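You operate a simulated robot arm through the tools that you are given. There is no shell and no other tool. Be economical: measure what you need, move in short steps, check, and stop when the job is done.

The job below is to be done with a simulated robot arm. You get a single attempt, and the scene is never put back.

JOB
Wind the small reel over on to the empty core from the peg stand.
Fine: the core goes on the orange spindle and stays there, the black arm swung over to it; green knob back at FREE; the core that ran empty goes on the peg stand.

It is judged by the outcome, as a careful person would: the job done as asked, and still so three seconds after it is handed in. It fails if anything else is knocked over, pushed out of place, dropped, spilled or broken.

ROBOT AND FRAMES
A 7-joint arm with a two-finger parallel gripper, fixed in place. Base frame: the origin is at the foot of the arm, x ahead of it, y to its left, z up; the work surface is at about z = 0.8. Readings come in cm, rad, newtons and seconds.
With the tool pointing down near the work surface it reaches from about 22 to 58 cm from the base axis. Its first joint turns from -1.152 to 1.152 rad. Payload 2.5 kg.
Tool frame: the origin (TCP) lies between the finger pads and is the grasp point; the fingertips stand 2.3 cm ahead of it; z points along the fingers, y is the line along which they close. Largest opening 9.4 cm; finger width 3.8, thickness 1; the body of the gripper, 5.4 by 9.6 cm, starts 3.9 cm behind the TCP.
Orientation is told as [roll, pitch, yaw] about the base's x, y, z axes, in that order, counted from this pose: with the fingers straight down and closing along the base's y, the tool's x points along the base's -x, its y along +y and its z along -z.

CONTROLS
- The arm moves only by the tool move_arm. Its argument "rows" is a list of rows, each an object of numbers (a shift or turn left out is 0, a gripper value left out holds the last): "gripper": the closure, from 0 (fully open) to 1 (shut); "tx", "ty", "tz": the shift along the tool's x, y, z in mm; "wx", "wy", "wz": the turn, a rotation vector about the tool's x, y, z in rad. In form: [{"gripper": .., "tx": .., "ty": .., "tz": .., "wx": .., "wy": .., "wz": ..}, ...]. A call has 1 to 8 rows; each row is the pose to reach, as a shift and turn from the pose commanded when the call began, along the tool's axes at that moment. A row lasts 0.2 s, in which the tool goes at most 5 cm and 0.15 rad; a call with a longer step from one row to the next is refused whole, and so is a gripper value outside its range. Where a pose cannot be reached the arm comes as near as it can. A force on the tool above 70 N (or 10 N above the force at the start of the call, whichever is more), or a blocked arm, ends the call early, and 0.2 s more pass. Each finger travels about 10.8 cm/s and halts on what it meets, pressing with about 38 N; the grip force reading is that of the motor and also rises with nothing between the fingers. The clock runs only during rows and for 0.2 s after the last one: add rows that repeat a pose to give the fingers time. It gives the time, the measured TCP pose, the force on the tool (base axes), the opening and the grip force at its end, in the units of the frame above (readings bear some noise), with the torque about the TCP (base axes, N m) and any sound that the robot's microphone picked up, and new pictures: "pictures" is both (left out), scene, wrist or none.
- Cameras (640 x 400 px; columns grow to the right, rows downward): "scene" is fixed at [10.22, -40.67, 56.03]; the picture's right is [0.95, -0.33, 0.00], its down [-0.17, -0.49, -0.86] and it looks along [0.28, 0.81, -0.51] (base axes); focal length 320 px, centre (320, 200). "wrist" rides on the gripper at [8.6, 1.6, -7.5] in the tool frame; the picture's right is [-0.18, 0.98, 0.00], its down [-0.58, -0.11, -0.81] and it looks along [-0.79, -0.15, 0.59] (tool axes); focal length 243 px, centre (320, 200). There is no depth. A picture from a camera that has moved, and an enlarged one, comes with that camera's place and axes in the base frame and with its lens. The place of the scene camera against the robot may be out by one fixed shift of up to 2.5 cm in any direction.
- enlarge(camera, box): a new picture of the part [left, top, right, bottom] of that camera's present view, enlarged. It takes no simulated time.
- finish_job(): hands the job in; it is judged then, once.

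Work in short steps. Places have to be worked out from the pictures, the camera data and where the tool is seen: move nearer, look again, correct. Check each grasp and each placing, and mend what went wrong. You have 120 turns and 200 pictures in all, those below and enlarged ones among them. Open the gripper and draw the arm clear of the work before you hand the job in, unless the task says otherwise; then end with one line.

The tools are called after ">>>" as name(argument=value, ...) on one line, values as JSON. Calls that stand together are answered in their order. move_arm: Moves the arm, as the interface text tells. Its arguments: {"type":"object","properties":{"rows":{"type":"array","items":{"type":"object","properties":{"gripper":{"type":"number"},"tx":{"type":"number"},"ty":{"type":"number"},"tz":{"type":"number"},"wx":{"type":"number"},"wy":{"type":"number"},"wz":{"type":"number"}}}},"pictures":{"type":"string","enum":["both","scene","wrist","none"]}},"required":["rows"]} The other tools are called the same way: enlarge (camera, box) takes an enlarged picture of a part of a camera's view; finish_job () hands the job in.

At the start:

```text
t: 0.0
ee_pos: [21.87, 22.59, 34.17]
ee_rot: [0.001, 0.001, 0.001]
force: [0.0, 0.5, -1.2]
torque: [-0.02, -0.01, -0.02]
width: 9.4
grip_force: 0.1
```

scene: 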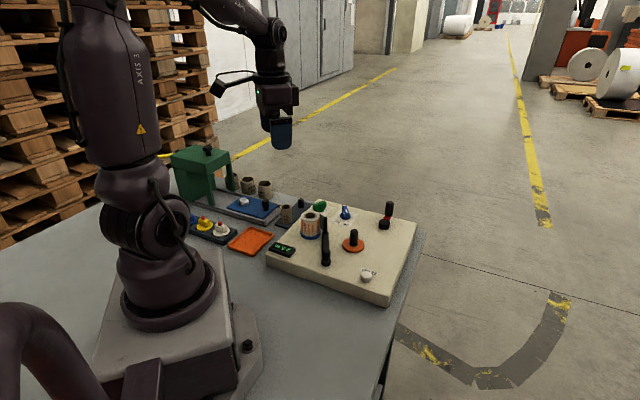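
wrist: 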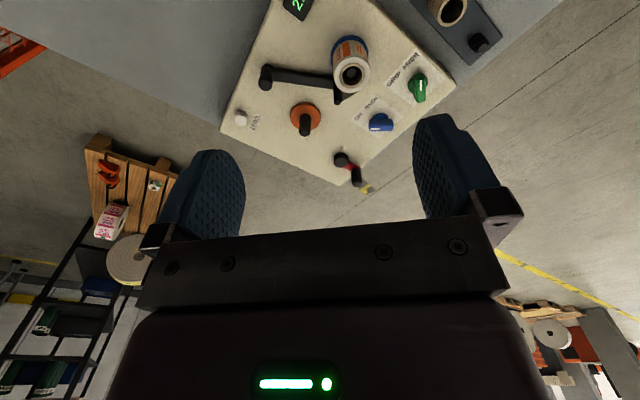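

I'll start by looking closely at the work area in both views.

>>> enlarge(camera="scene", box=[250, 180, 430, 310])

>>> enlarge(camera="scene", box=[160, 130, 320, 260])

>>> enlarge(camera="wrist", box=[210, 0, 530, 200])

```text
3.08 times, centred on (340, 245) of scene
camera zoom: at [10.22, -40.67, 56.03], right [0.95, -0.33, 0.0], down [-0.17, -0.49, -0.86], along [0.28, 0.81, -0.51], focal length 984 px, centre (258, 62)
```

zoom: 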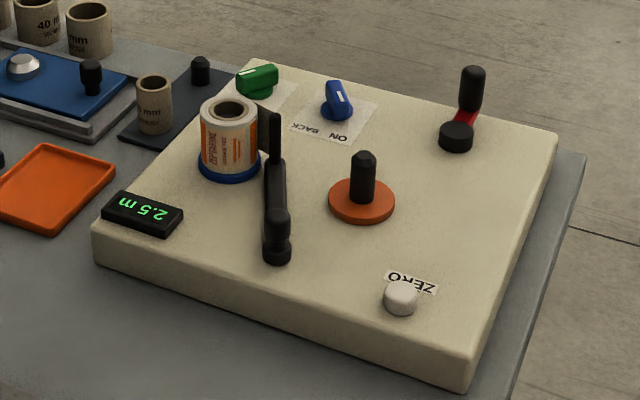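

```text
3.08 times, centred on (240, 195) of scene
camera zoom: at [10.22, -40.67, 56.03], right [0.95, -0.33, 0.0], down [-0.17, -0.49, -0.86], along [0.28, 0.81, -0.51], focal length 984 px, centre (566, 215)
```

zoom: 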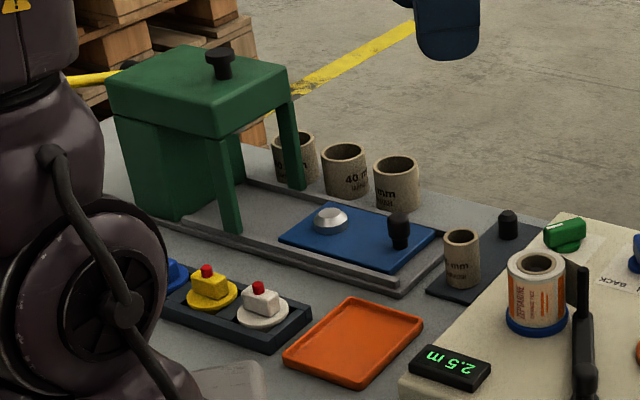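

```text
2.00 times, centred on (370, 100) of wrist
camera zoom: at [13.2, 24.18, 41.63], right [0.18, 0.98, 0.0], down [0.58, -0.11, 0.81], along [0.79, -0.15, -0.59], focal length 485 px, centre (220, 400)
```

zoom: 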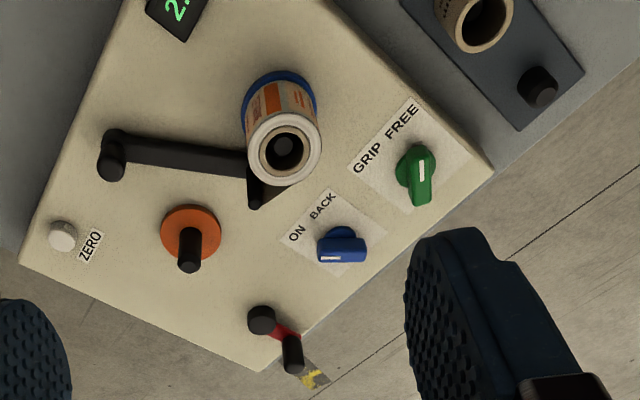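

Let me look closer at the knobs, counter and the peg stand.

>>> enlarge(camera="wrist", box=[340, 40, 460, 140])

>>> enlarge(camera="scene", box=[290, 190, 360, 240])

>>> enlarge(camera="scene", box=[330, 190, 410, 290])

```text
4.00 times, centred on (400, 90) of wrist
camera zoom: at [13.2, 24.18, 41.63], right [0.18, 0.98, 0.0], down [0.58, -0.11, 0.81], along [0.79, -0.15, -0.59], focal length 970 px, centre (0, 640)
```

zoom: 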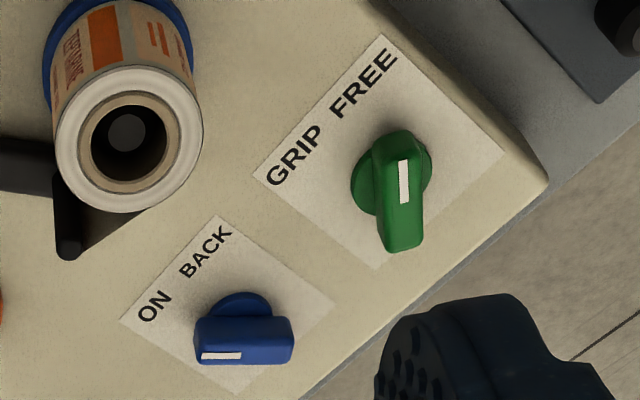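

```text
8.00 times, centred on (325, 215) of scene
camera zoom: at [10.22, -40.67, 56.03], right [0.95, -0.33, 0.0], down [-0.17, -0.49, -0.86], along [0.28, 0.81, -0.51], focal length 2558 px, centre (280, 80)
```

zoom: 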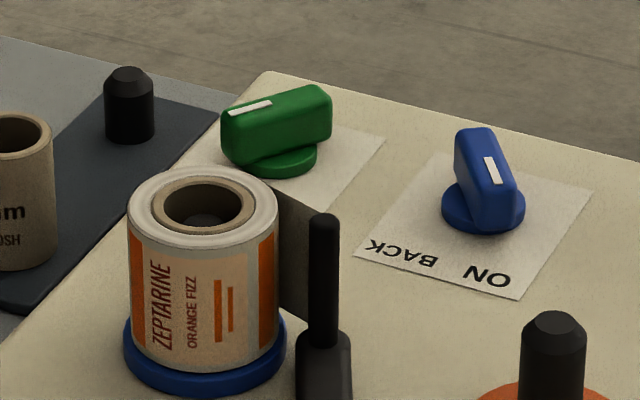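

```text
4.00 times, centred on (370, 240) of scene
camera zoom: at [10.22, -40.67, 56.03], right [0.95, -0.33, 0.0], down [-0.17, -0.49, -0.86], along [0.28, 0.81, -0.51], focal length 1279 px, centre (120, 40)
```

zoom: 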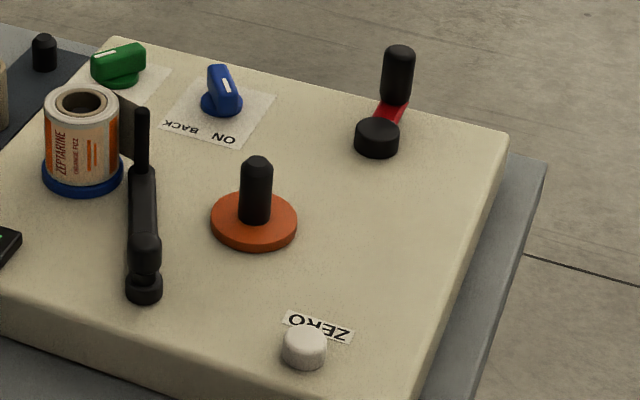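

The green knob is at FREE, blue at ON, the empty core is on the peg stand near (26, 37), and the orange spindle is near (38, 17). I'll move nearer to the peg stand to look.

>>> move_arm(rows=[{"tx": -10, "ty": 30, "tz": 30}, {"tx": -20, "ty": 65, "tz": 65}, {"tx": -28, "ty": 100, "tz": 100}, {"tx": -28, "ty": 120, "tz": 130}])

```text
refused: row 2 steps farther than a row can; nothing moved
```

Splitting the same move into smaller steps.

>>> move_arm(rows=[{"tx": -6, "ty": 24, "tz": 26}, {"tx": -12, "ty": 48, "tz": 52}, {"tx": -18, "ty": 72, "tz": 78}, {"tx": -24, "ty": 96, "tz": 104}, {"tx": -28, "ty": 120, "tz": 130}])

```text
t: 1.2
ee_pos: [24.57, 34.42, 20.84]
ee_rot: [-0.001, 0.0, 0.002]
force: [0.2, -0.2, 1.1]
torque: [-0.05, 0.0, 0.0]
width: 9.41
grip_force: 0.0
camera wrist: at [15.99, 36.02, 28.37], right [0.18, 0.98, 0.0], down [0.58, -0.11, 0.81], along [0.79, -0.15, -0.59], focal length 243 px, centre (320, 200)
```

scene: 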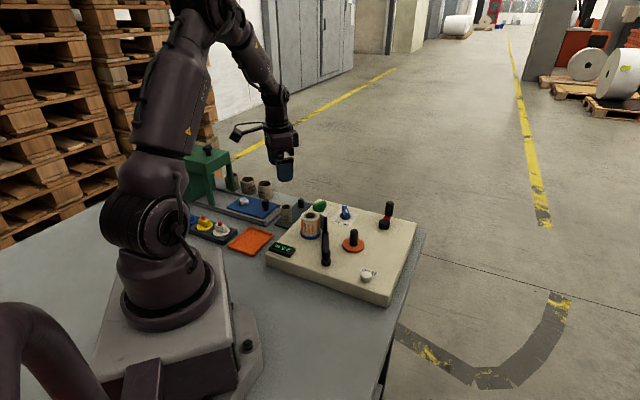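
wrist: 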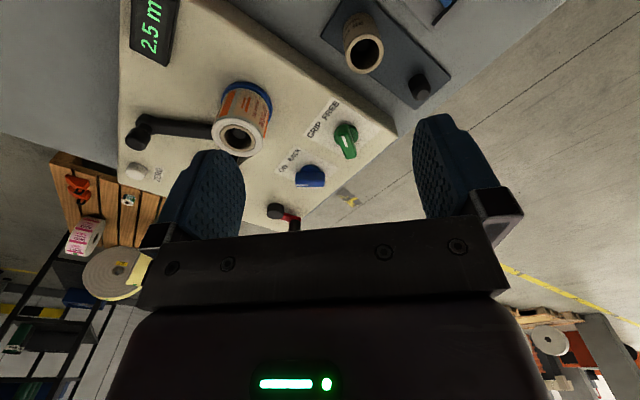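

>>> enlarge(camera="wrist", box=[320, 0, 460, 110])

>>> enlarge(camera="wrist", box=[120, 60, 360, 230])

```text
3.64 times, centred on (390, 55) of wrist
camera zoom: at [15.99, 36.02, 28.37], right [0.18, 0.98, 0.0], down [0.58, -0.11, 0.81], along [0.79, -0.15, -0.59], focal length 882 px, centre (66, 727)
```

zoom: 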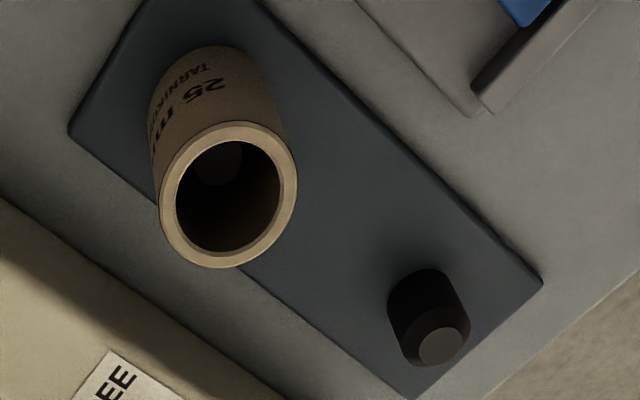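

```text
2.35 times, centred on (240, 145) of wrist
camera zoom: at [15.99, 36.02, 28.37], right [0.18, 0.98, 0.0], down [0.58, -0.11, 0.81], along [0.79, -0.15, -0.59], focal length 571 px, centre (508, 329)
```

zoom: 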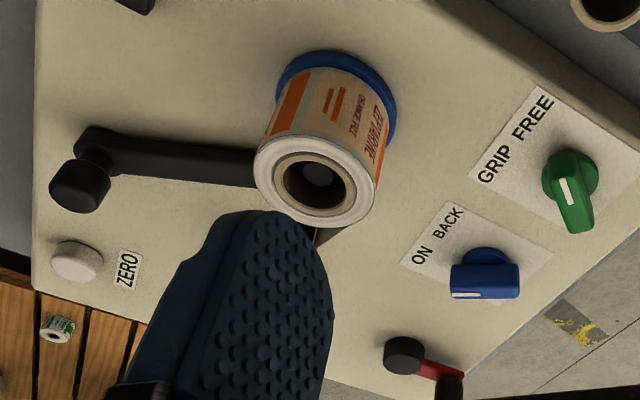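

Core top is at about (26.0, 38.1, 5.5), 3.2 cm across. I'll turn the tool so the fingers close along the stand's long axis (clear of the panel) and come down over it.

>>> move_arm(rows=[{"tx": -2, "ty": 6, "tz": 10, "wz": 0.13, "gripper": 0.2}, {"tx": -5, "ty": 12, "tz": 25, "wz": 0.26}, {"tx": -7, "ty": 18, "tz": 40, "wz": 0.39}, {"tx": -9, "ty": 24, "tz": 55, "wz": 0.52}, {"tx": -12, "ty": 30, "tz": 70, "wz": 0.65}, {"tx": -14, "ty": 36, "tz": 85, "wz": 0.76}, {"tx": -14, "ty": 36, "tz": 85, "wz": 0.76}])

```text
t: 2.8
ee_pos: [26.07, 38.17, 12.66]
ee_rot: [0.001, 0.0, -0.76]
force: [0.5, -0.3, 0.0]
torque: [-0.04, -0.03, 0.01]
width: 7.51
grip_force: 0.1
camera wrist: at [21.0, 45.28, 20.22], right [0.81, 0.58, 0.0], down [0.35, -0.48, 0.81], along [0.47, -0.65, -0.59], focal length 243 px, centre (320, 200)
```

scene: 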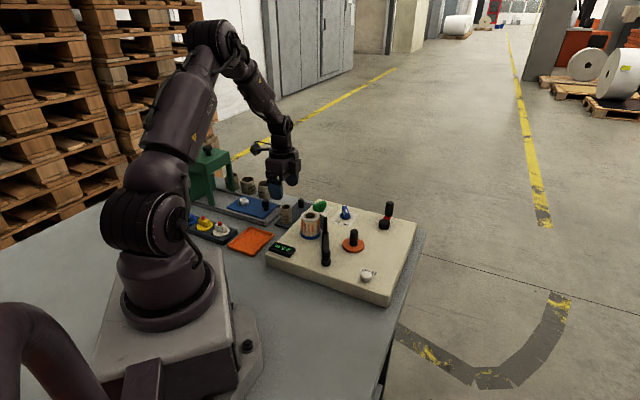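
wrist: 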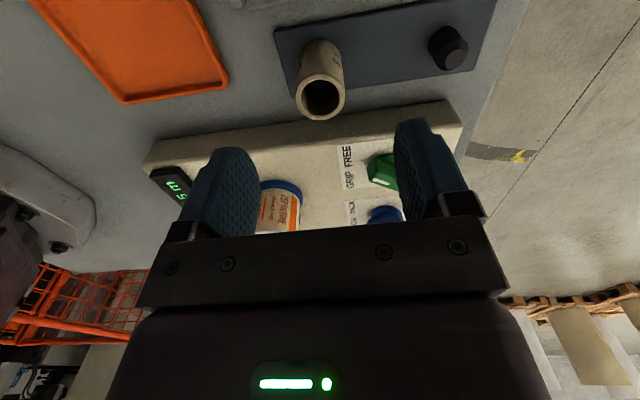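

Core is centred under the tool. I'll descend to z≈4.4 and close.

>>> move_arm(rows=[{"tz": 25}, {"tz": 50}, {"tz": 70}, {"tz": 83}, {"tz": 83}])

>>> move_arm(rows=[{"gripper": 0.5}, {"gripper": 0.75}, {"gripper": 0.75}, {"gripper": 0.75}])

```text
t: 4.0
ee_pos: [25.98, 38.24, 4.36]
ee_rot: [0.0, 0.0, -0.758]
force: [0.6, 0.2, 0.0]
torque: [-0.01, -0.02, 0.0]
width: 7.51
grip_force: 0.0
camera wrist: at [20.85, 45.27, 11.82], right [0.81, 0.59, 0.0], down [0.35, -0.48, 0.81], along [0.47, -0.65, -0.59], focal length 243 px, centre (320, 200)
```

scene: 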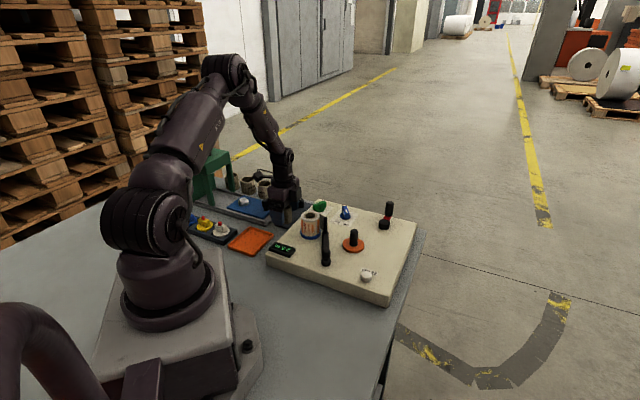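
wrist: 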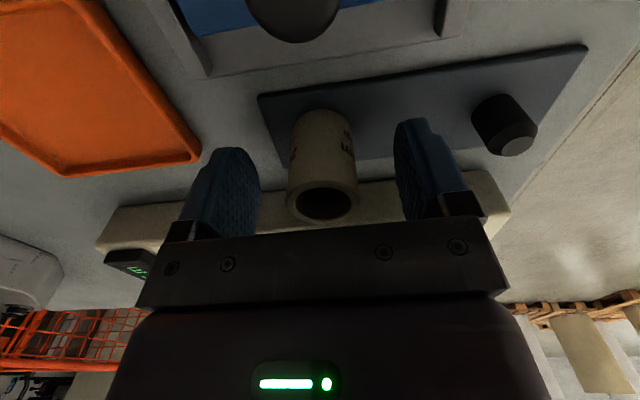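

```text
t: 5.0
ee_pos: [25.91, 38.11, 4.38]
ee_rot: [0.0, -0.001, -0.761]
force: [-0.7, 0.3, 0.5]
torque: [0.01, 0.01, -0.02]
width: 3.13
grip_force: 37.8
camera wrist: at [20.85, 45.26, 11.84], right [0.81, 0.59, 0.0], down [0.35, -0.48, 0.81], along [0.47, -0.65, -0.59], focal length 243 px, centre (320, 200)
```

scene: 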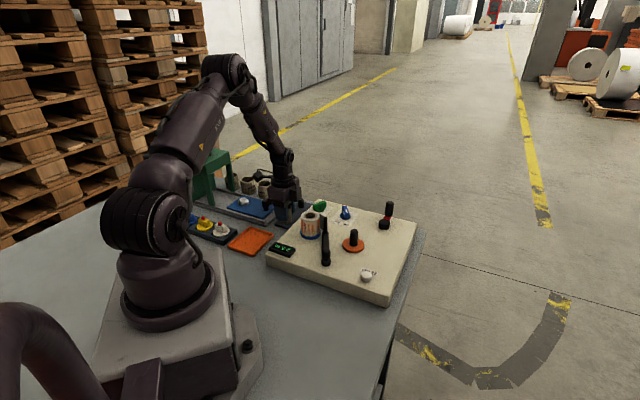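
wrist: 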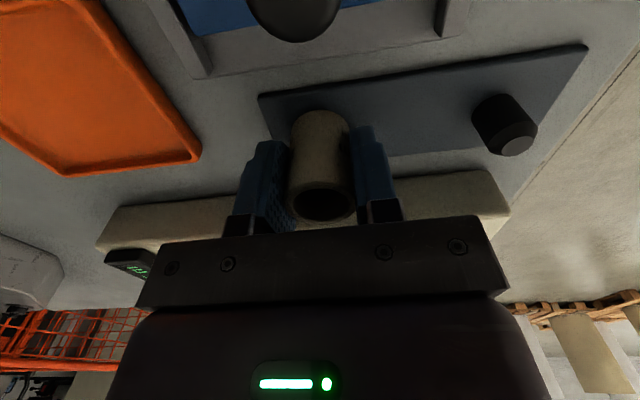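

Gripped (3.13 cm). Lift straight up and check.

>>> move_arm(rows=[{"tz": -20}, {"tz": -45}, {"tz": -80}, {"tz": -120}, {"tz": -160}, {"tz": -160}], pictures="both")

>>> enlarge(camera="scene", box=[220, 130, 380, 240])

```text
t: 6.4
ee_pos: [25.57, 38.08, 20.11]
ee_rot: [0.0, 0.001, -0.761]
force: [-0.4, 0.1, -0.4]
torque: [0.04, -0.03, -0.02]
width: 3.13
grip_force: 37.9
camera wrist: at [20.54, 45.15, 27.63], right [0.81, 0.59, 0.0], down [0.35, -0.48, 0.81], along [0.47, -0.65, -0.59], focal length 243 px, centre (320, 200)
```

scene: 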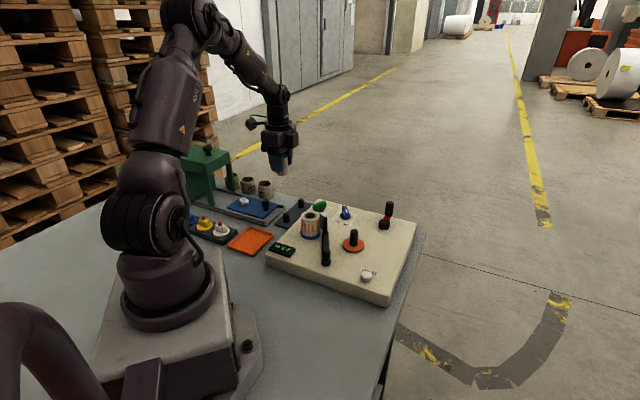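
wrist: 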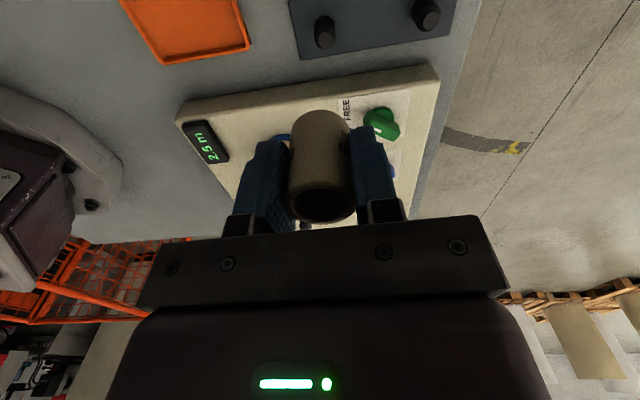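

```text
3.64 times, centred on (300, 185) of scene
camera zoom: at [10.22, -40.67, 56.03], right [0.95, -0.33, 0.0], down [-0.17, -0.49, -0.86], along [0.28, 0.81, -0.51], focal length 1163 px, centre (393, 254)
```

zoom: 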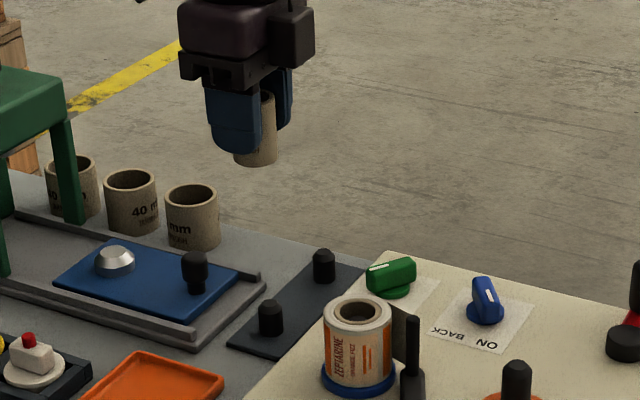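

Core is secure. Now carry it at height over toward the orange spindle (est. (37.5, 17)) and look.

>>> move_arm(rows=[{"tx": -39, "ty": -12}, {"tx": -78, "ty": -24}, {"tx": -117, "ty": -36}, {"tx": -156, "ty": -48}, {"tx": -195, "ty": -60, "tz": 10}, {"tx": -232, "ty": -72, "tz": 20}, {"tx": -232, "ty": -72, "tz": 20}])

>>> enlarge(camera="wrist", box=[160, 0, 480, 200])

>>> enlarge(camera="scene", box=[260, 140, 440, 280])

```text
t: 8.0
ee_pos: [37.95, 17.16, 18.27]
ee_rot: [-0.002, 0.001, -0.758]
force: [0.2, -0.9, -0.5]
torque: [0.02, 0.01, -0.01]
width: 3.14
grip_force: 38.1
camera wrist: at [32.8, 24.12, 25.71], right [0.81, 0.59, 0.0], down [0.35, -0.48, 0.81], along [0.47, -0.65, -0.59], focal length 243 px, centre (320, 200)
```

scene: 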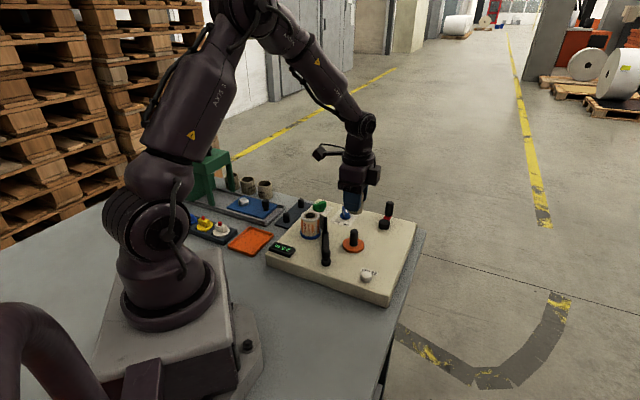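
wrist: 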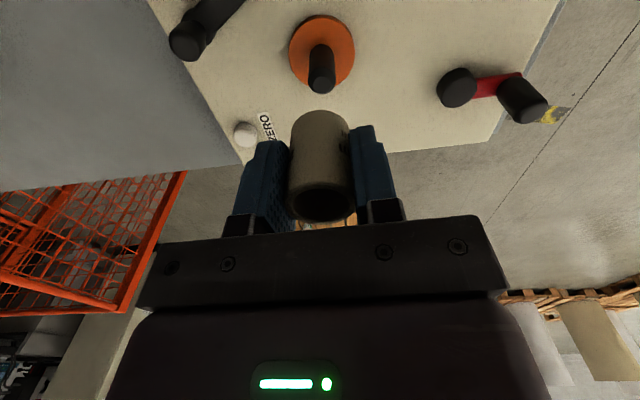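

```text
2.00 times, centred on (320, 100) of wrist
camera zoom: at [32.8, 24.12, 25.71], right [0.81, 0.59, 0.0], down [0.35, -0.48, 0.81], along [0.47, -0.65, -0.59], focal length 485 px, centre (320, 400)
```

zoom: 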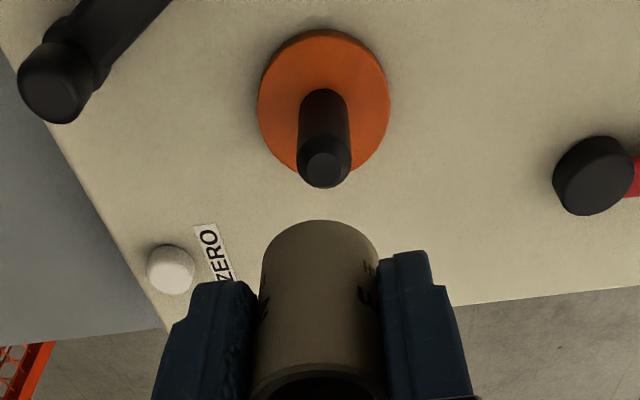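

```text
2.86 times, centred on (350, 210) of scene
camera zoom: at [10.22, -40.67, 56.03], right [0.95, -0.33, 0.0], down [-0.17, -0.49, -0.86], along [0.28, 0.81, -0.51], focal length 914 px, centre (234, 171)
```

zoom: 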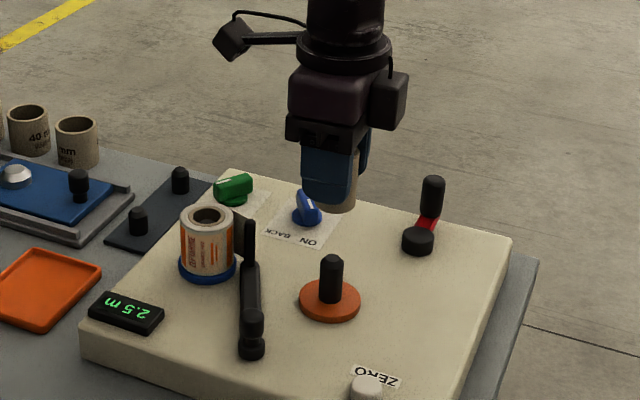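

Peg top appears at about (38.1, 16.9, ~9); core bottom is ~3.35 cm below TCP. I'll lower to just above the peg and check alignment.

>>> move_arm(rows=[{"tx": -3, "ty": -1, "tz": 15}, {"tx": -3, "ty": -1, "tz": 30}, {"tx": -3, "ty": -1, "tz": 40}, {"tx": -3, "ty": -1, "tz": 40}])

>>> enlarge(camera="wrist", box=[220, 0, 420, 240])

>>> enlarge(camera="scene", box=[310, 170, 400, 260])

```text
t: 9.0
ee_pos: [38.08, 16.86, 14.35]
ee_rot: [0.0, -0.001, -0.759]
force: [0.8, -0.2, -0.8]
torque: [0.03, 0.01, 0.02]
width: 3.12
grip_force: 38.1
camera wrist: at [32.96, 23.8, 21.74], right [0.81, 0.59, 0.0], down [0.35, -0.48, 0.81], along [0.47, -0.65, -0.59], focal length 243 px, centre (320, 200)
```

scene: 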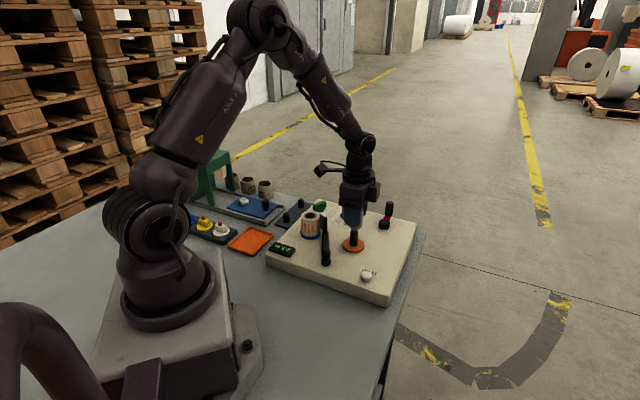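
wrist: 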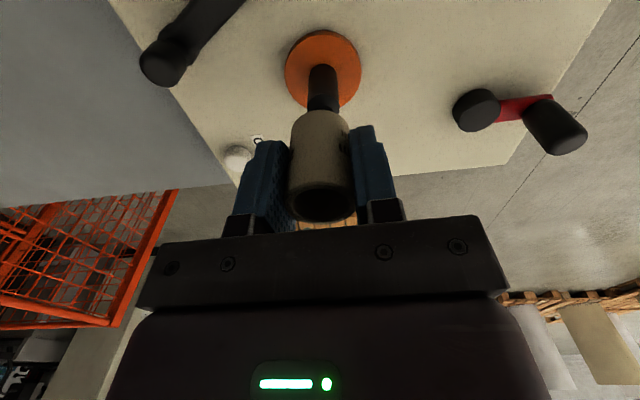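

```text
1.67 times, centred on (320, 120) of wrist
camera zoom: at [32.96, 23.8, 21.74], right [0.81, 0.59, 0.0], down [0.35, -0.48, 0.81], along [0.47, -0.65, -0.59], focal length 404 px, centre (320, 333)
```

zoom: 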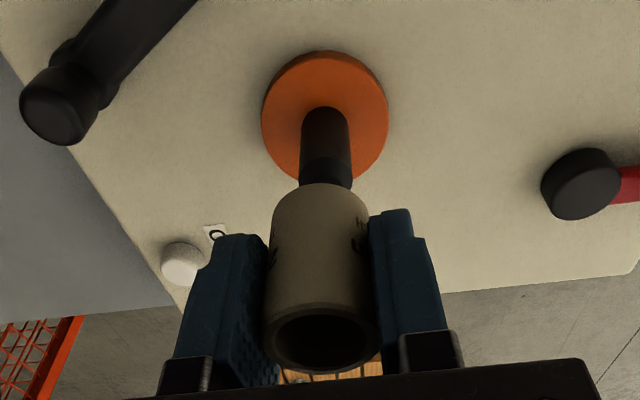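

```text
4.44 times, centred on (355, 215) of scene
camera zoom: at [10.22, -40.67, 56.03], right [0.95, -0.33, 0.0], down [-0.17, -0.49, -0.86], along [0.28, 0.81, -0.51], focal length 1421 px, centre (164, 133)
```

zoom: 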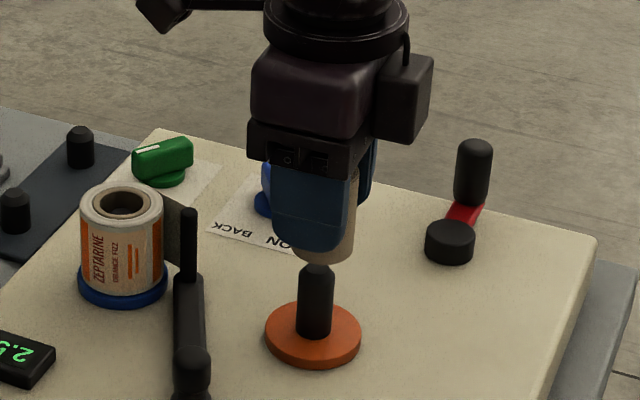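

Lateral alignment is nearly right, but the peg looks ~5 mm closer to the wrist camera and ~1.5 mm to its right. Correct and recheck.

>>> move_arm(rows=[{"tx": 5, "ty": 1.5}, {"tx": 5, "ty": 1.5, "tz": 8}, {"tx": 5, "ty": 1.5, "tz": 8}])

>>> enlarge(camera="wrist", box=[220, 0, 420, 240])

>>> enlarge(camera="scene", box=[320, 190, 380, 260])

```text
t: 9.8
ee_pos: [37.75, 17.2, 13.51]
ee_rot: [0.0, -0.001, -0.759]
force: [0.0, 0.6, -0.3]
torque: [-0.02, 0.02, -0.01]
width: 3.11
grip_force: 38.2
camera wrist: at [32.65, 24.28, 20.97], right [0.81, 0.59, 0.0], down [0.35, -0.48, 0.81], along [0.47, -0.65, -0.59], focal length 243 px, centre (320, 200)
```

scene: 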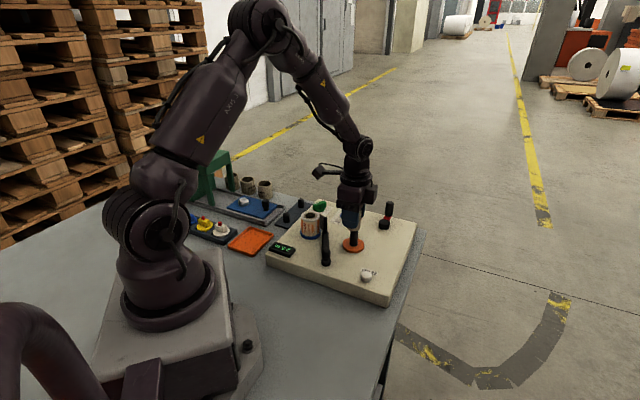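
wrist: 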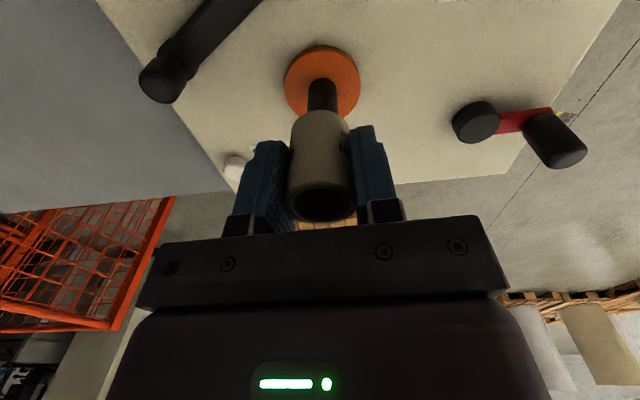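

```text
1.67 times, centred on (320, 120) of wrist
camera zoom: at [32.65, 24.28, 20.97], right [0.81, 0.59, 0.0], down [0.35, -0.48, 0.81], along [0.47, -0.65, -0.59], focal length 404 px, centre (320, 333)
```

zoom: 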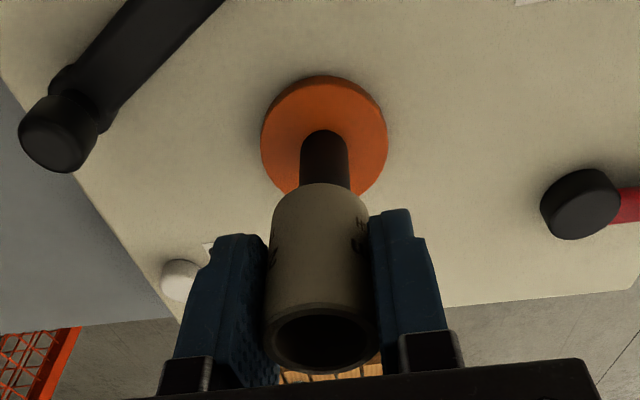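

```text
5.71 times, centred on (350, 225) of scene
camera zoom: at [10.22, -40.67, 56.03], right [0.95, -0.33, 0.0], down [-0.17, -0.49, -0.86], along [0.28, 0.81, -0.51], focal length 1827 px, centre (149, 57)
```

zoom: 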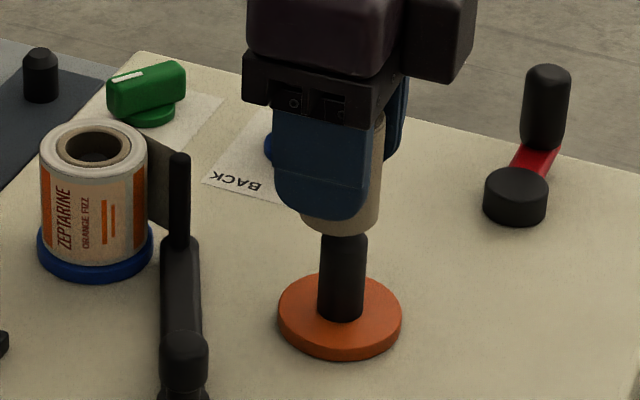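

Nearly aligned; small trim (+1.5 mm x, +1.2 mm y) and then descend gently over the peg.

>>> move_arm(rows=[{"tx": 1.5, "ty": 1.2}, {"tx": 1.5, "ty": 1.2, "tz": 6}, {"tx": 1.5, "ty": 1.2, "tz": 12}, {"tx": 1.5, "ty": 1.2, "tz": 18}, {"tx": 1.5, "ty": 1.2, "tz": 24}, {"tx": 1.5, "ty": 1.2, "tz": 24}])

>>> enlarge(camera="scene", box=[320, 190, 380, 260])

>>> enlarge(camera="wrist", box=[220, 0, 420, 240])

```text
t: 11.2
ee_pos: [37.82, 17.24, 11.29]
ee_rot: [0.002, -0.001, -0.76]
force: [7.6, -3.6, 1.6]
torque: [-0.15, -0.25, 0.01]
width: 3.12
grip_force: 38.1
camera wrist: at [32.66, 24.28, 18.73], right [0.81, 0.59, 0.0], down [0.34, -0.48, 0.81], along [0.47, -0.65, -0.59], focal length 243 px, centre (320, 200)
```

scene: 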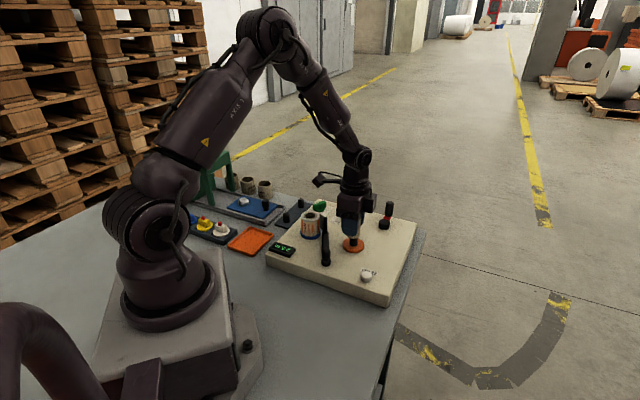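
wrist: 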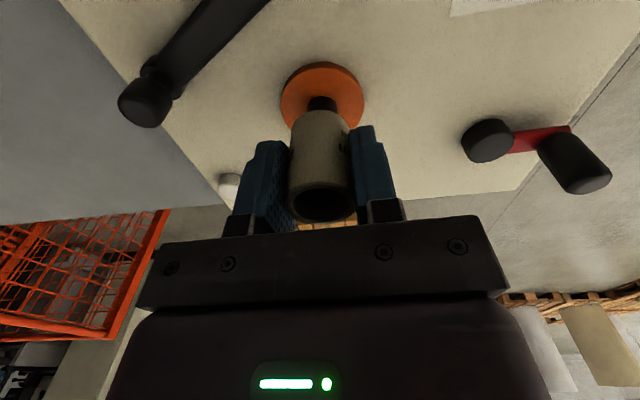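

```text
5.71 times, centred on (350, 225) of scene
camera zoom: at [10.22, -40.67, 56.03], right [0.95, -0.33, 0.0], down [-0.17, -0.49, -0.86], along [0.28, 0.81, -0.51], focal length 1827 px, centre (149, 57)
```

zoom: 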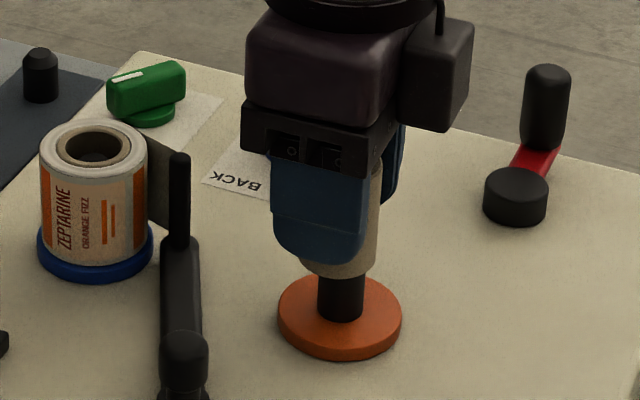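

```text
1.67 times, centred on (320, 120) of wrist
camera zoom: at [32.66, 24.28, 18.73], right [0.81, 0.59, 0.0], down [0.34, -0.48, 0.81], along [0.47, -0.65, -0.59], focal length 404 px, centre (320, 333)
```

zoom: 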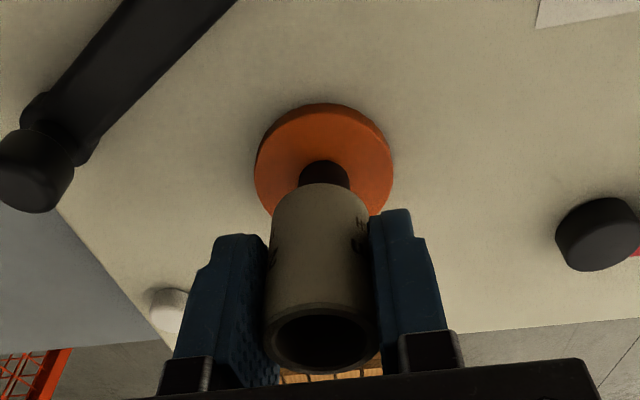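

The core is around the peg; the side force (7.6, -3.6) says to back off ~2.5 mm in tool -x. Correct, then lower.

>>> move_arm(rows=[{"tx": -2.5}, {"tx": -2.5, "tz": 6}, {"tx": -2.5, "tz": 12}, {"tx": -2.5, "tz": 18}, {"tx": -2.5, "tz": 18}])

>>> enlarge(camera="scene", box=[320, 190, 380, 260])

```text
t: 12.4
ee_pos: [38.06, 17.2, 9.36]
ee_rot: [0.0, 0.0, -0.759]
force: [0.4, 0.4, 0.4]
torque: [0.01, 0.01, -0.01]
width: 3.13
grip_force: 38.7
camera wrist: at [32.82, 24.33, 16.87], right [0.81, 0.59, 0.0], down [0.35, -0.48, 0.81], along [0.47, -0.65, -0.59], focal length 243 px, centre (320, 200)
```

scene: 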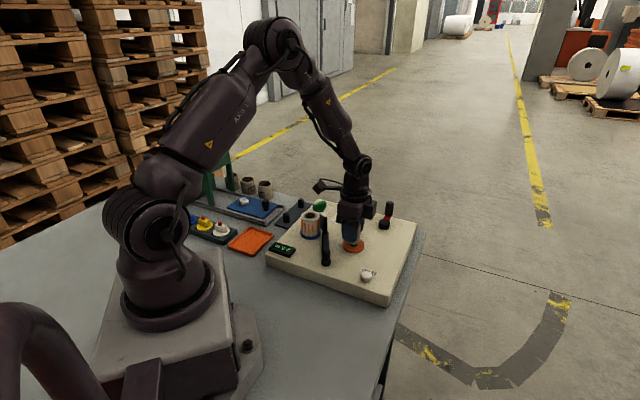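
wrist: 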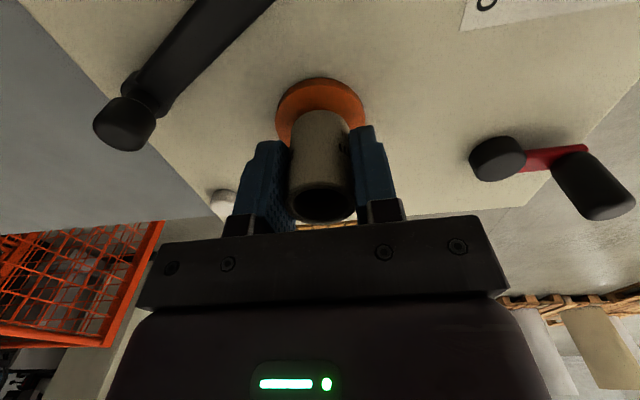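

```text
5.71 times, centred on (350, 225) of scene
camera zoom: at [10.22, -40.67, 56.03], right [0.95, -0.33, 0.0], down [-0.17, -0.49, -0.86], along [0.28, 0.81, -0.51], focal length 1827 px, centre (149, 57)
```

zoom: 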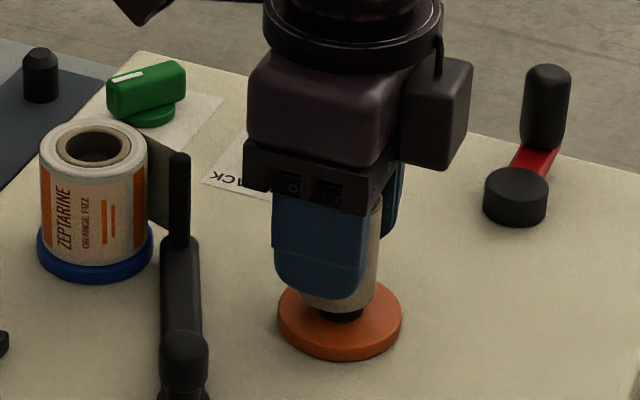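

Free of side force, and about 1 cm still to go. Continue down until it seats.

>>> move_arm(rows=[{"tz": 4}, {"tz": 8}, {"tz": 12}, {"tz": 14}])

>>> enlarge(camera="scene", box=[320, 190, 380, 260])

```text
t: 13.4
ee_pos: [37.97, 17.25, 8.02]
ee_rot: [0.003, -0.001, -0.758]
force: [-9.9, -6.1, 35.0]
torque: [-0.28, 0.2, -0.05]
width: 3.15
grip_force: 38.2
camera wrist: at [32.87, 24.34, 15.51], right [0.81, 0.59, 0.0], down [0.34, -0.48, 0.81], along [0.47, -0.65, -0.59], focal length 243 px, centre (320, 200)
```

scene: 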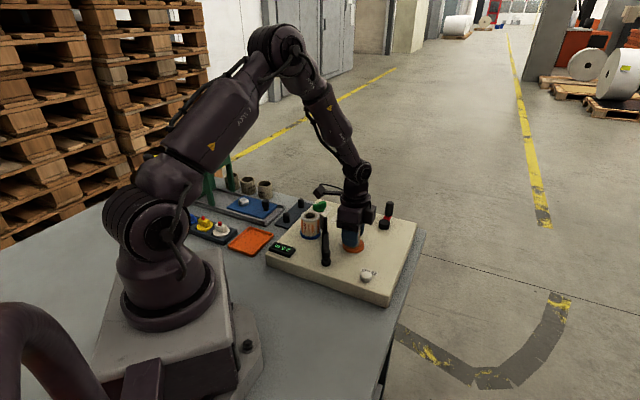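
wrist: 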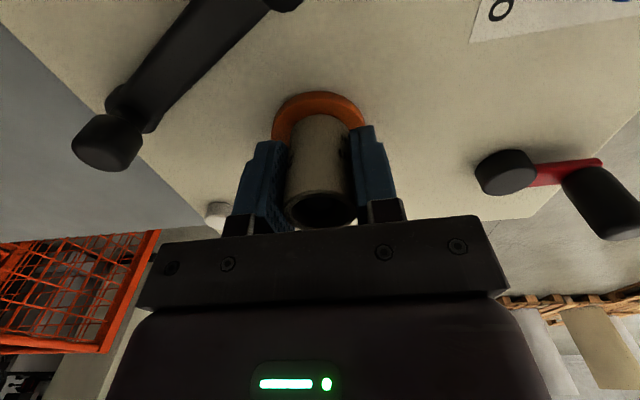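

```text
5.71 times, centred on (350, 225) of scene
camera zoom: at [10.2, -40.68, 56.03], right [0.95, -0.33, 0.0], down [-0.17, -0.49, -0.86], along [0.28, 0.81, -0.51], focal length 1827 px, centre (149, 57)
```

zoom: 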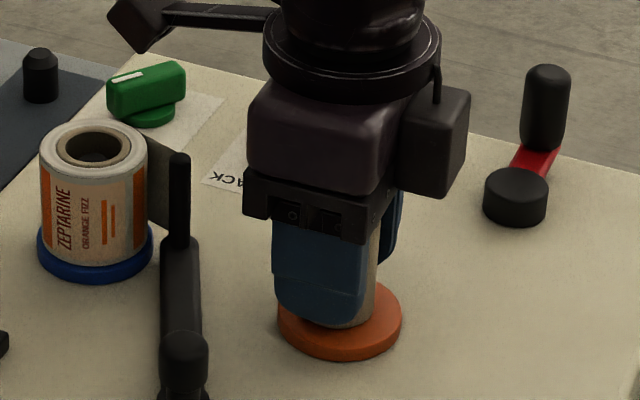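

Seated. Relieve the push, open partly and withdraw upward.

>>> move_arm(rows=[{"tz": -3}, {"tz": -3, "gripper": 0.4}, {"tz": -3, "gripper": 0.4}, {"tz": -20}, {"tz": -50}, {"tz": -90}, {"tz": -130}, {"tz": -130}])

>>> enlarge(camera="scene", box=[250, 180, 430, 310])

>>> enlarge(camera="wrist", box=[100, 0, 580, 220])

```text
t: 15.2
ee_pos: [37.94, 17.08, 20.88]
ee_rot: [-0.001, 0.0, -0.76]
force: [-0.2, -0.1, 0.2]
torque: [-0.01, -0.03, -0.02]
width: 5.66
grip_force: 0.1
camera wrist: at [32.7, 24.16, 28.27], right [0.81, 0.59, 0.0], down [0.35, -0.48, 0.81], along [0.47, -0.65, -0.59], focal length 243 px, centre (320, 200)
```

scene: 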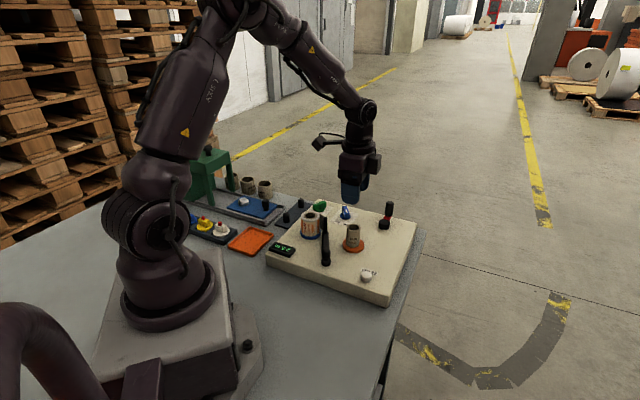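
wrist: 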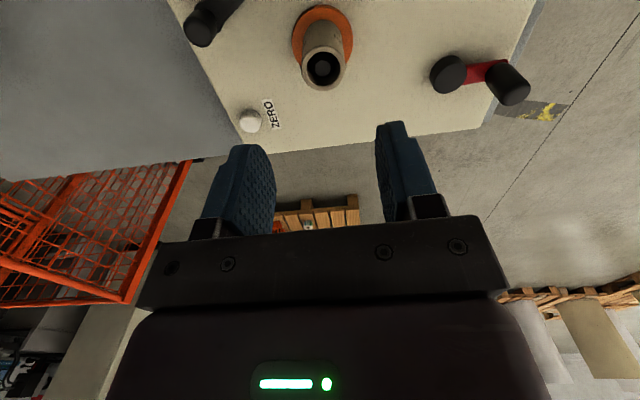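

```text
3.08 times, centred on (340, 245) of scene
camera zoom: at [10.22, -40.67, 56.03], right [0.95, -0.33, 0.0], down [-0.17, -0.49, -0.86], along [0.28, 0.81, -0.51], focal length 984 px, centre (258, 62)
```

zoom: 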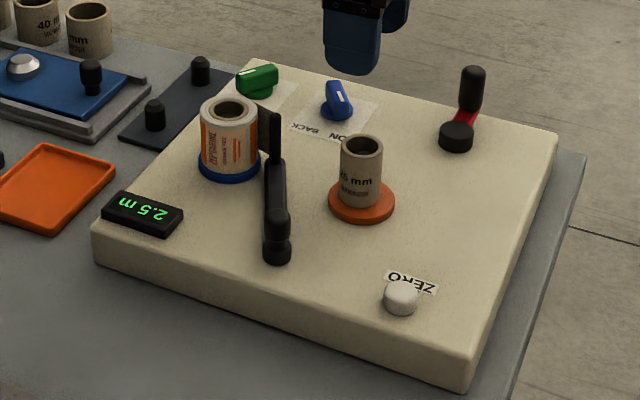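

```text
1.33 times, centred on (340, 110) of wrist
camera zoom: at [32.7, 24.16, 28.27], right [0.81, 0.59, 0.0], down [0.35, -0.48, 0.81], along [0.47, -0.65, -0.59], focal length 324 px, centre (293, 320)
```

zoom: 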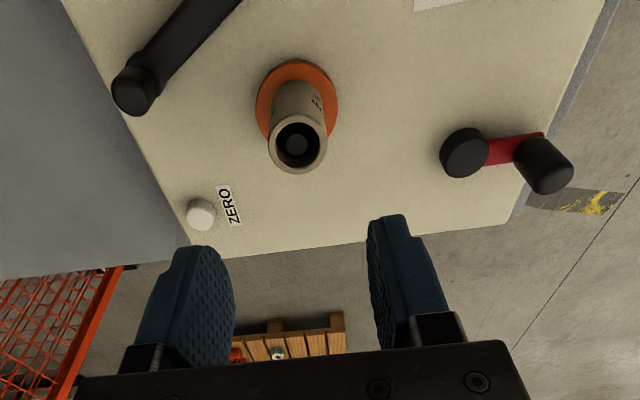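

The core is seated properly on the orange spindle. Now I'll turn back to yaw 0 and get a close view of the black arm and reel.

>>> move_arm(rows=[{"tx": 13, "ty": -10, "wz": -0.13}, {"tx": 26, "ty": -20, "wz": -0.26}, {"tx": 39, "ty": -30, "wz": -0.39, "tz": 5}, {"tx": 52, "ty": -40, "wz": -0.52, "tz": 10}, {"tx": 65, "ty": -51, "wz": -0.65, "tz": 15}, {"tx": 78, "ty": -62, "wz": -0.76, "tz": 15}, {"tx": 78, "ty": -62, "wz": -0.76, "tz": 15}], pictures="wrist")

>>> enlarge(camera="wrist", box=[220, 0, 440, 200])

```text
t: 16.8
ee_pos: [27.75, 18.07, 19.3]
ee_rot: [0.001, 0.0, 0.004]
force: [0.1, 0.4, -0.5]
torque: [0.02, 0.01, 0.01]
width: 5.63
grip_force: 0.1
camera wrist: at [19.19, 19.65, 26.88], right [0.18, 0.98, 0.0], down [0.58, -0.11, 0.81], along [0.79, -0.15, -0.59], focal length 243 px, centre (320, 200)
```

wrist: 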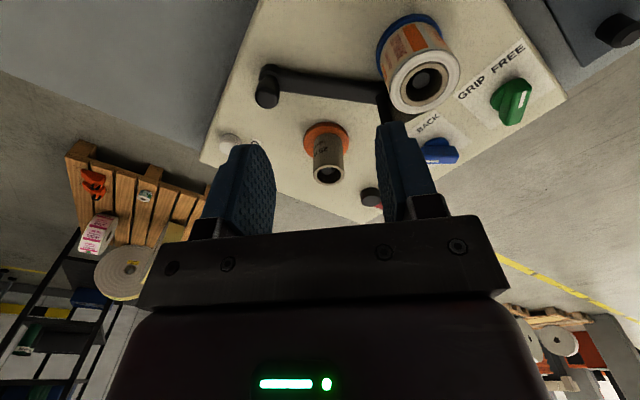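

```text
2.00 times, centred on (330, 100) of wrist
camera zoom: at [19.19, 19.65, 26.88], right [0.18, 0.98, 0.0], down [0.58, -0.11, 0.81], along [0.79, -0.15, -0.59], focal length 485 px, centre (300, 400)
```

zoom: 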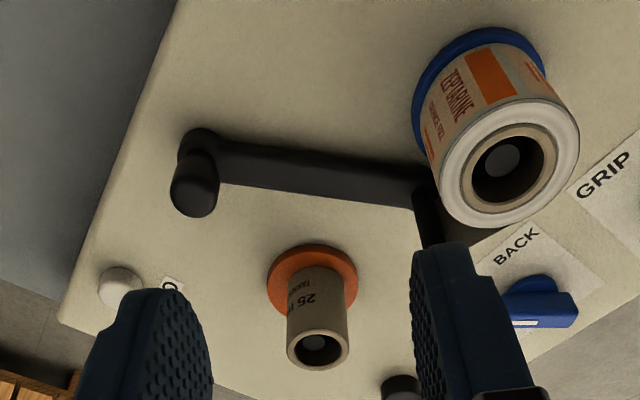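

Estimates: arm pivot ≈ (29.8, 13.0), post/blade tip ≈ (32.4, 22.9) resting at the reel. I'll close the fingers, come down on the −x side of the bar at (27.5, 18), and then push it round clockwise to the core.

>>> move_arm(rows=[{"tz": 20, "gripper": 1.0, "tx": 2, "ty": -1}, {"tz": 50, "tx": 2, "ty": -1}, {"tz": 80, "tx": 2, "ty": -1}, {"tz": 105, "tx": 2, "ty": -1}, {"tz": 115, "tx": 2, "ty": -1}, {"tz": 115, "tx": 2, "ty": -1}])

>>> enlarge(camera="scene", box=[270, 190, 390, 280])

```text
t: 18.2
ee_pos: [27.6, 18.02, 7.88]
ee_rot: [0.0, 0.001, 0.001]
force: [-0.5, -0.3, 0.7]
torque: [-0.03, 0.02, -0.01]
width: 0.0
grip_force: 37.7
camera wrist: at [19.01, 19.53, 15.47], right [0.18, 0.98, 0.0], down [0.58, -0.11, 0.81], along [0.79, -0.15, -0.59], focal length 243 px, centre (320, 200)
```

scene: 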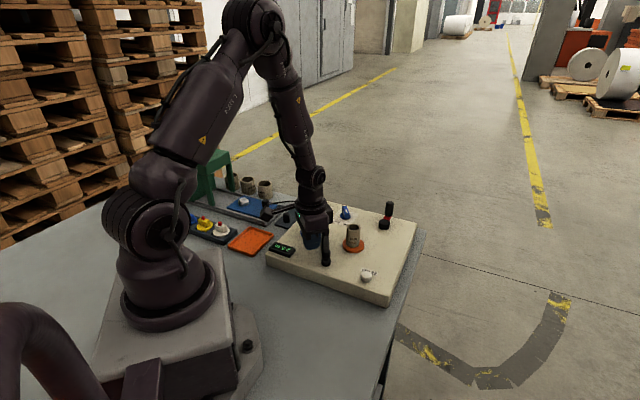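
wrist: 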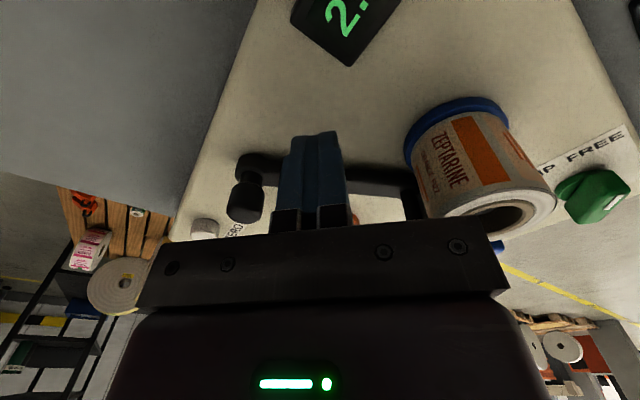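

```text
4.44 times, centred on (330, 235) of scene
camera zoom: at [10.22, -40.67, 56.03], right [0.95, -0.33, 0.0], down [-0.17, -0.49, -0.86], along [0.28, 0.81, -0.51], focal length 1421 px, centre (276, 44)
```

zoom: 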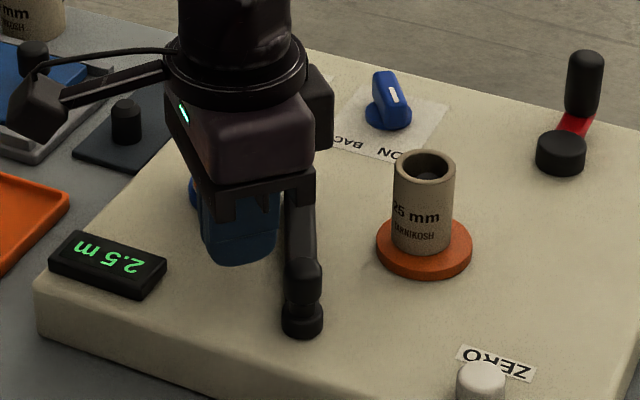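

Fingers sit just beside the bar. Push by rotating about the pivot, 0.6 rad clockwise first.

>>> move_arm(rows=[{"tx": -7.7, "ty": 2.7, "wz": 0.15}, {"tx": -15.8, "ty": 4.3, "wz": 0.3}, {"tx": -24, "ty": 4.6, "wz": 0.45}, {"tx": -32.1, "ty": 3.7, "wz": 0.59}, {"tx": -32.1, "ty": 3.7, "wz": 0.59}])

>>> enlarge(camera="scene", box=[270, 190, 390, 280])

```text
t: 19.4
ee_pos: [30.83, 18.38, 7.93]
ee_rot: [-0.002, 0.0, -0.591]
force: [0.8, 0.2, -0.1]
torque: [-0.02, -0.04, 0.03]
width: 0.03
grip_force: 37.8
camera wrist: at [24.61, 24.52, 15.46], right [0.7, 0.71, 0.0], down [0.42, -0.41, 0.81], along [0.58, -0.56, -0.59], focal length 243 px, centre (320, 200)
```

scene: 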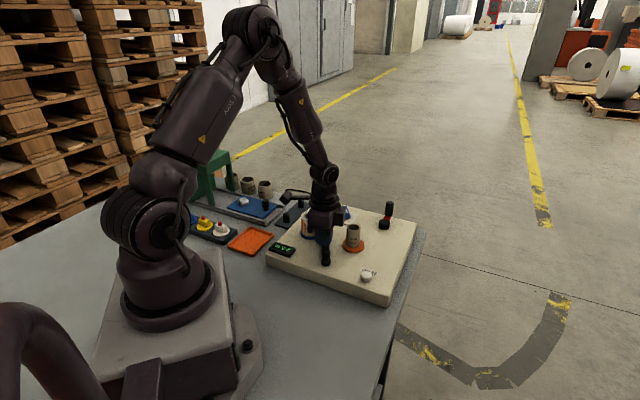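
wrist: 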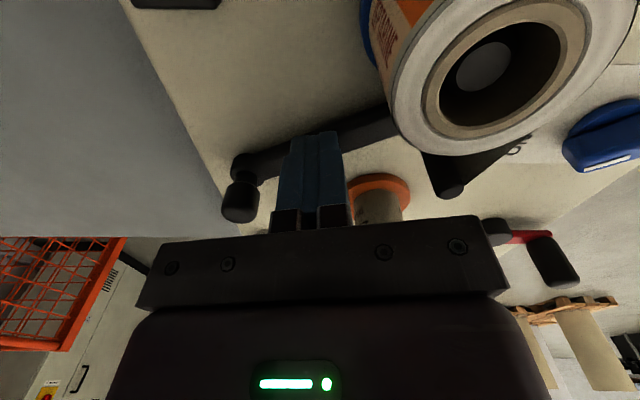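

```text
4.44 times, centred on (330, 235) of scene
camera zoom: at [10.22, -40.67, 56.03], right [0.95, -0.33, 0.0], down [-0.17, -0.49, -0.86], along [0.28, 0.81, -0.51], focal length 1421 px, centre (276, 44)
```

zoom: 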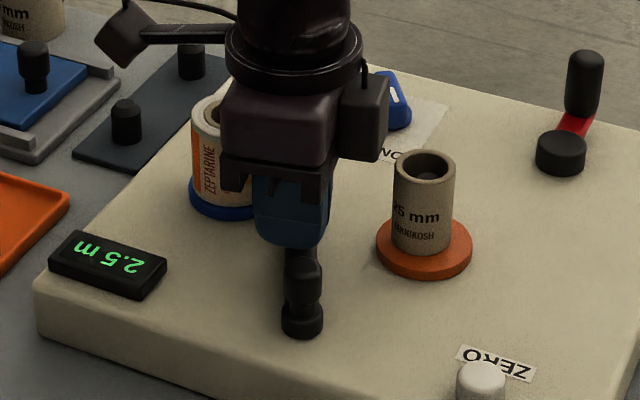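

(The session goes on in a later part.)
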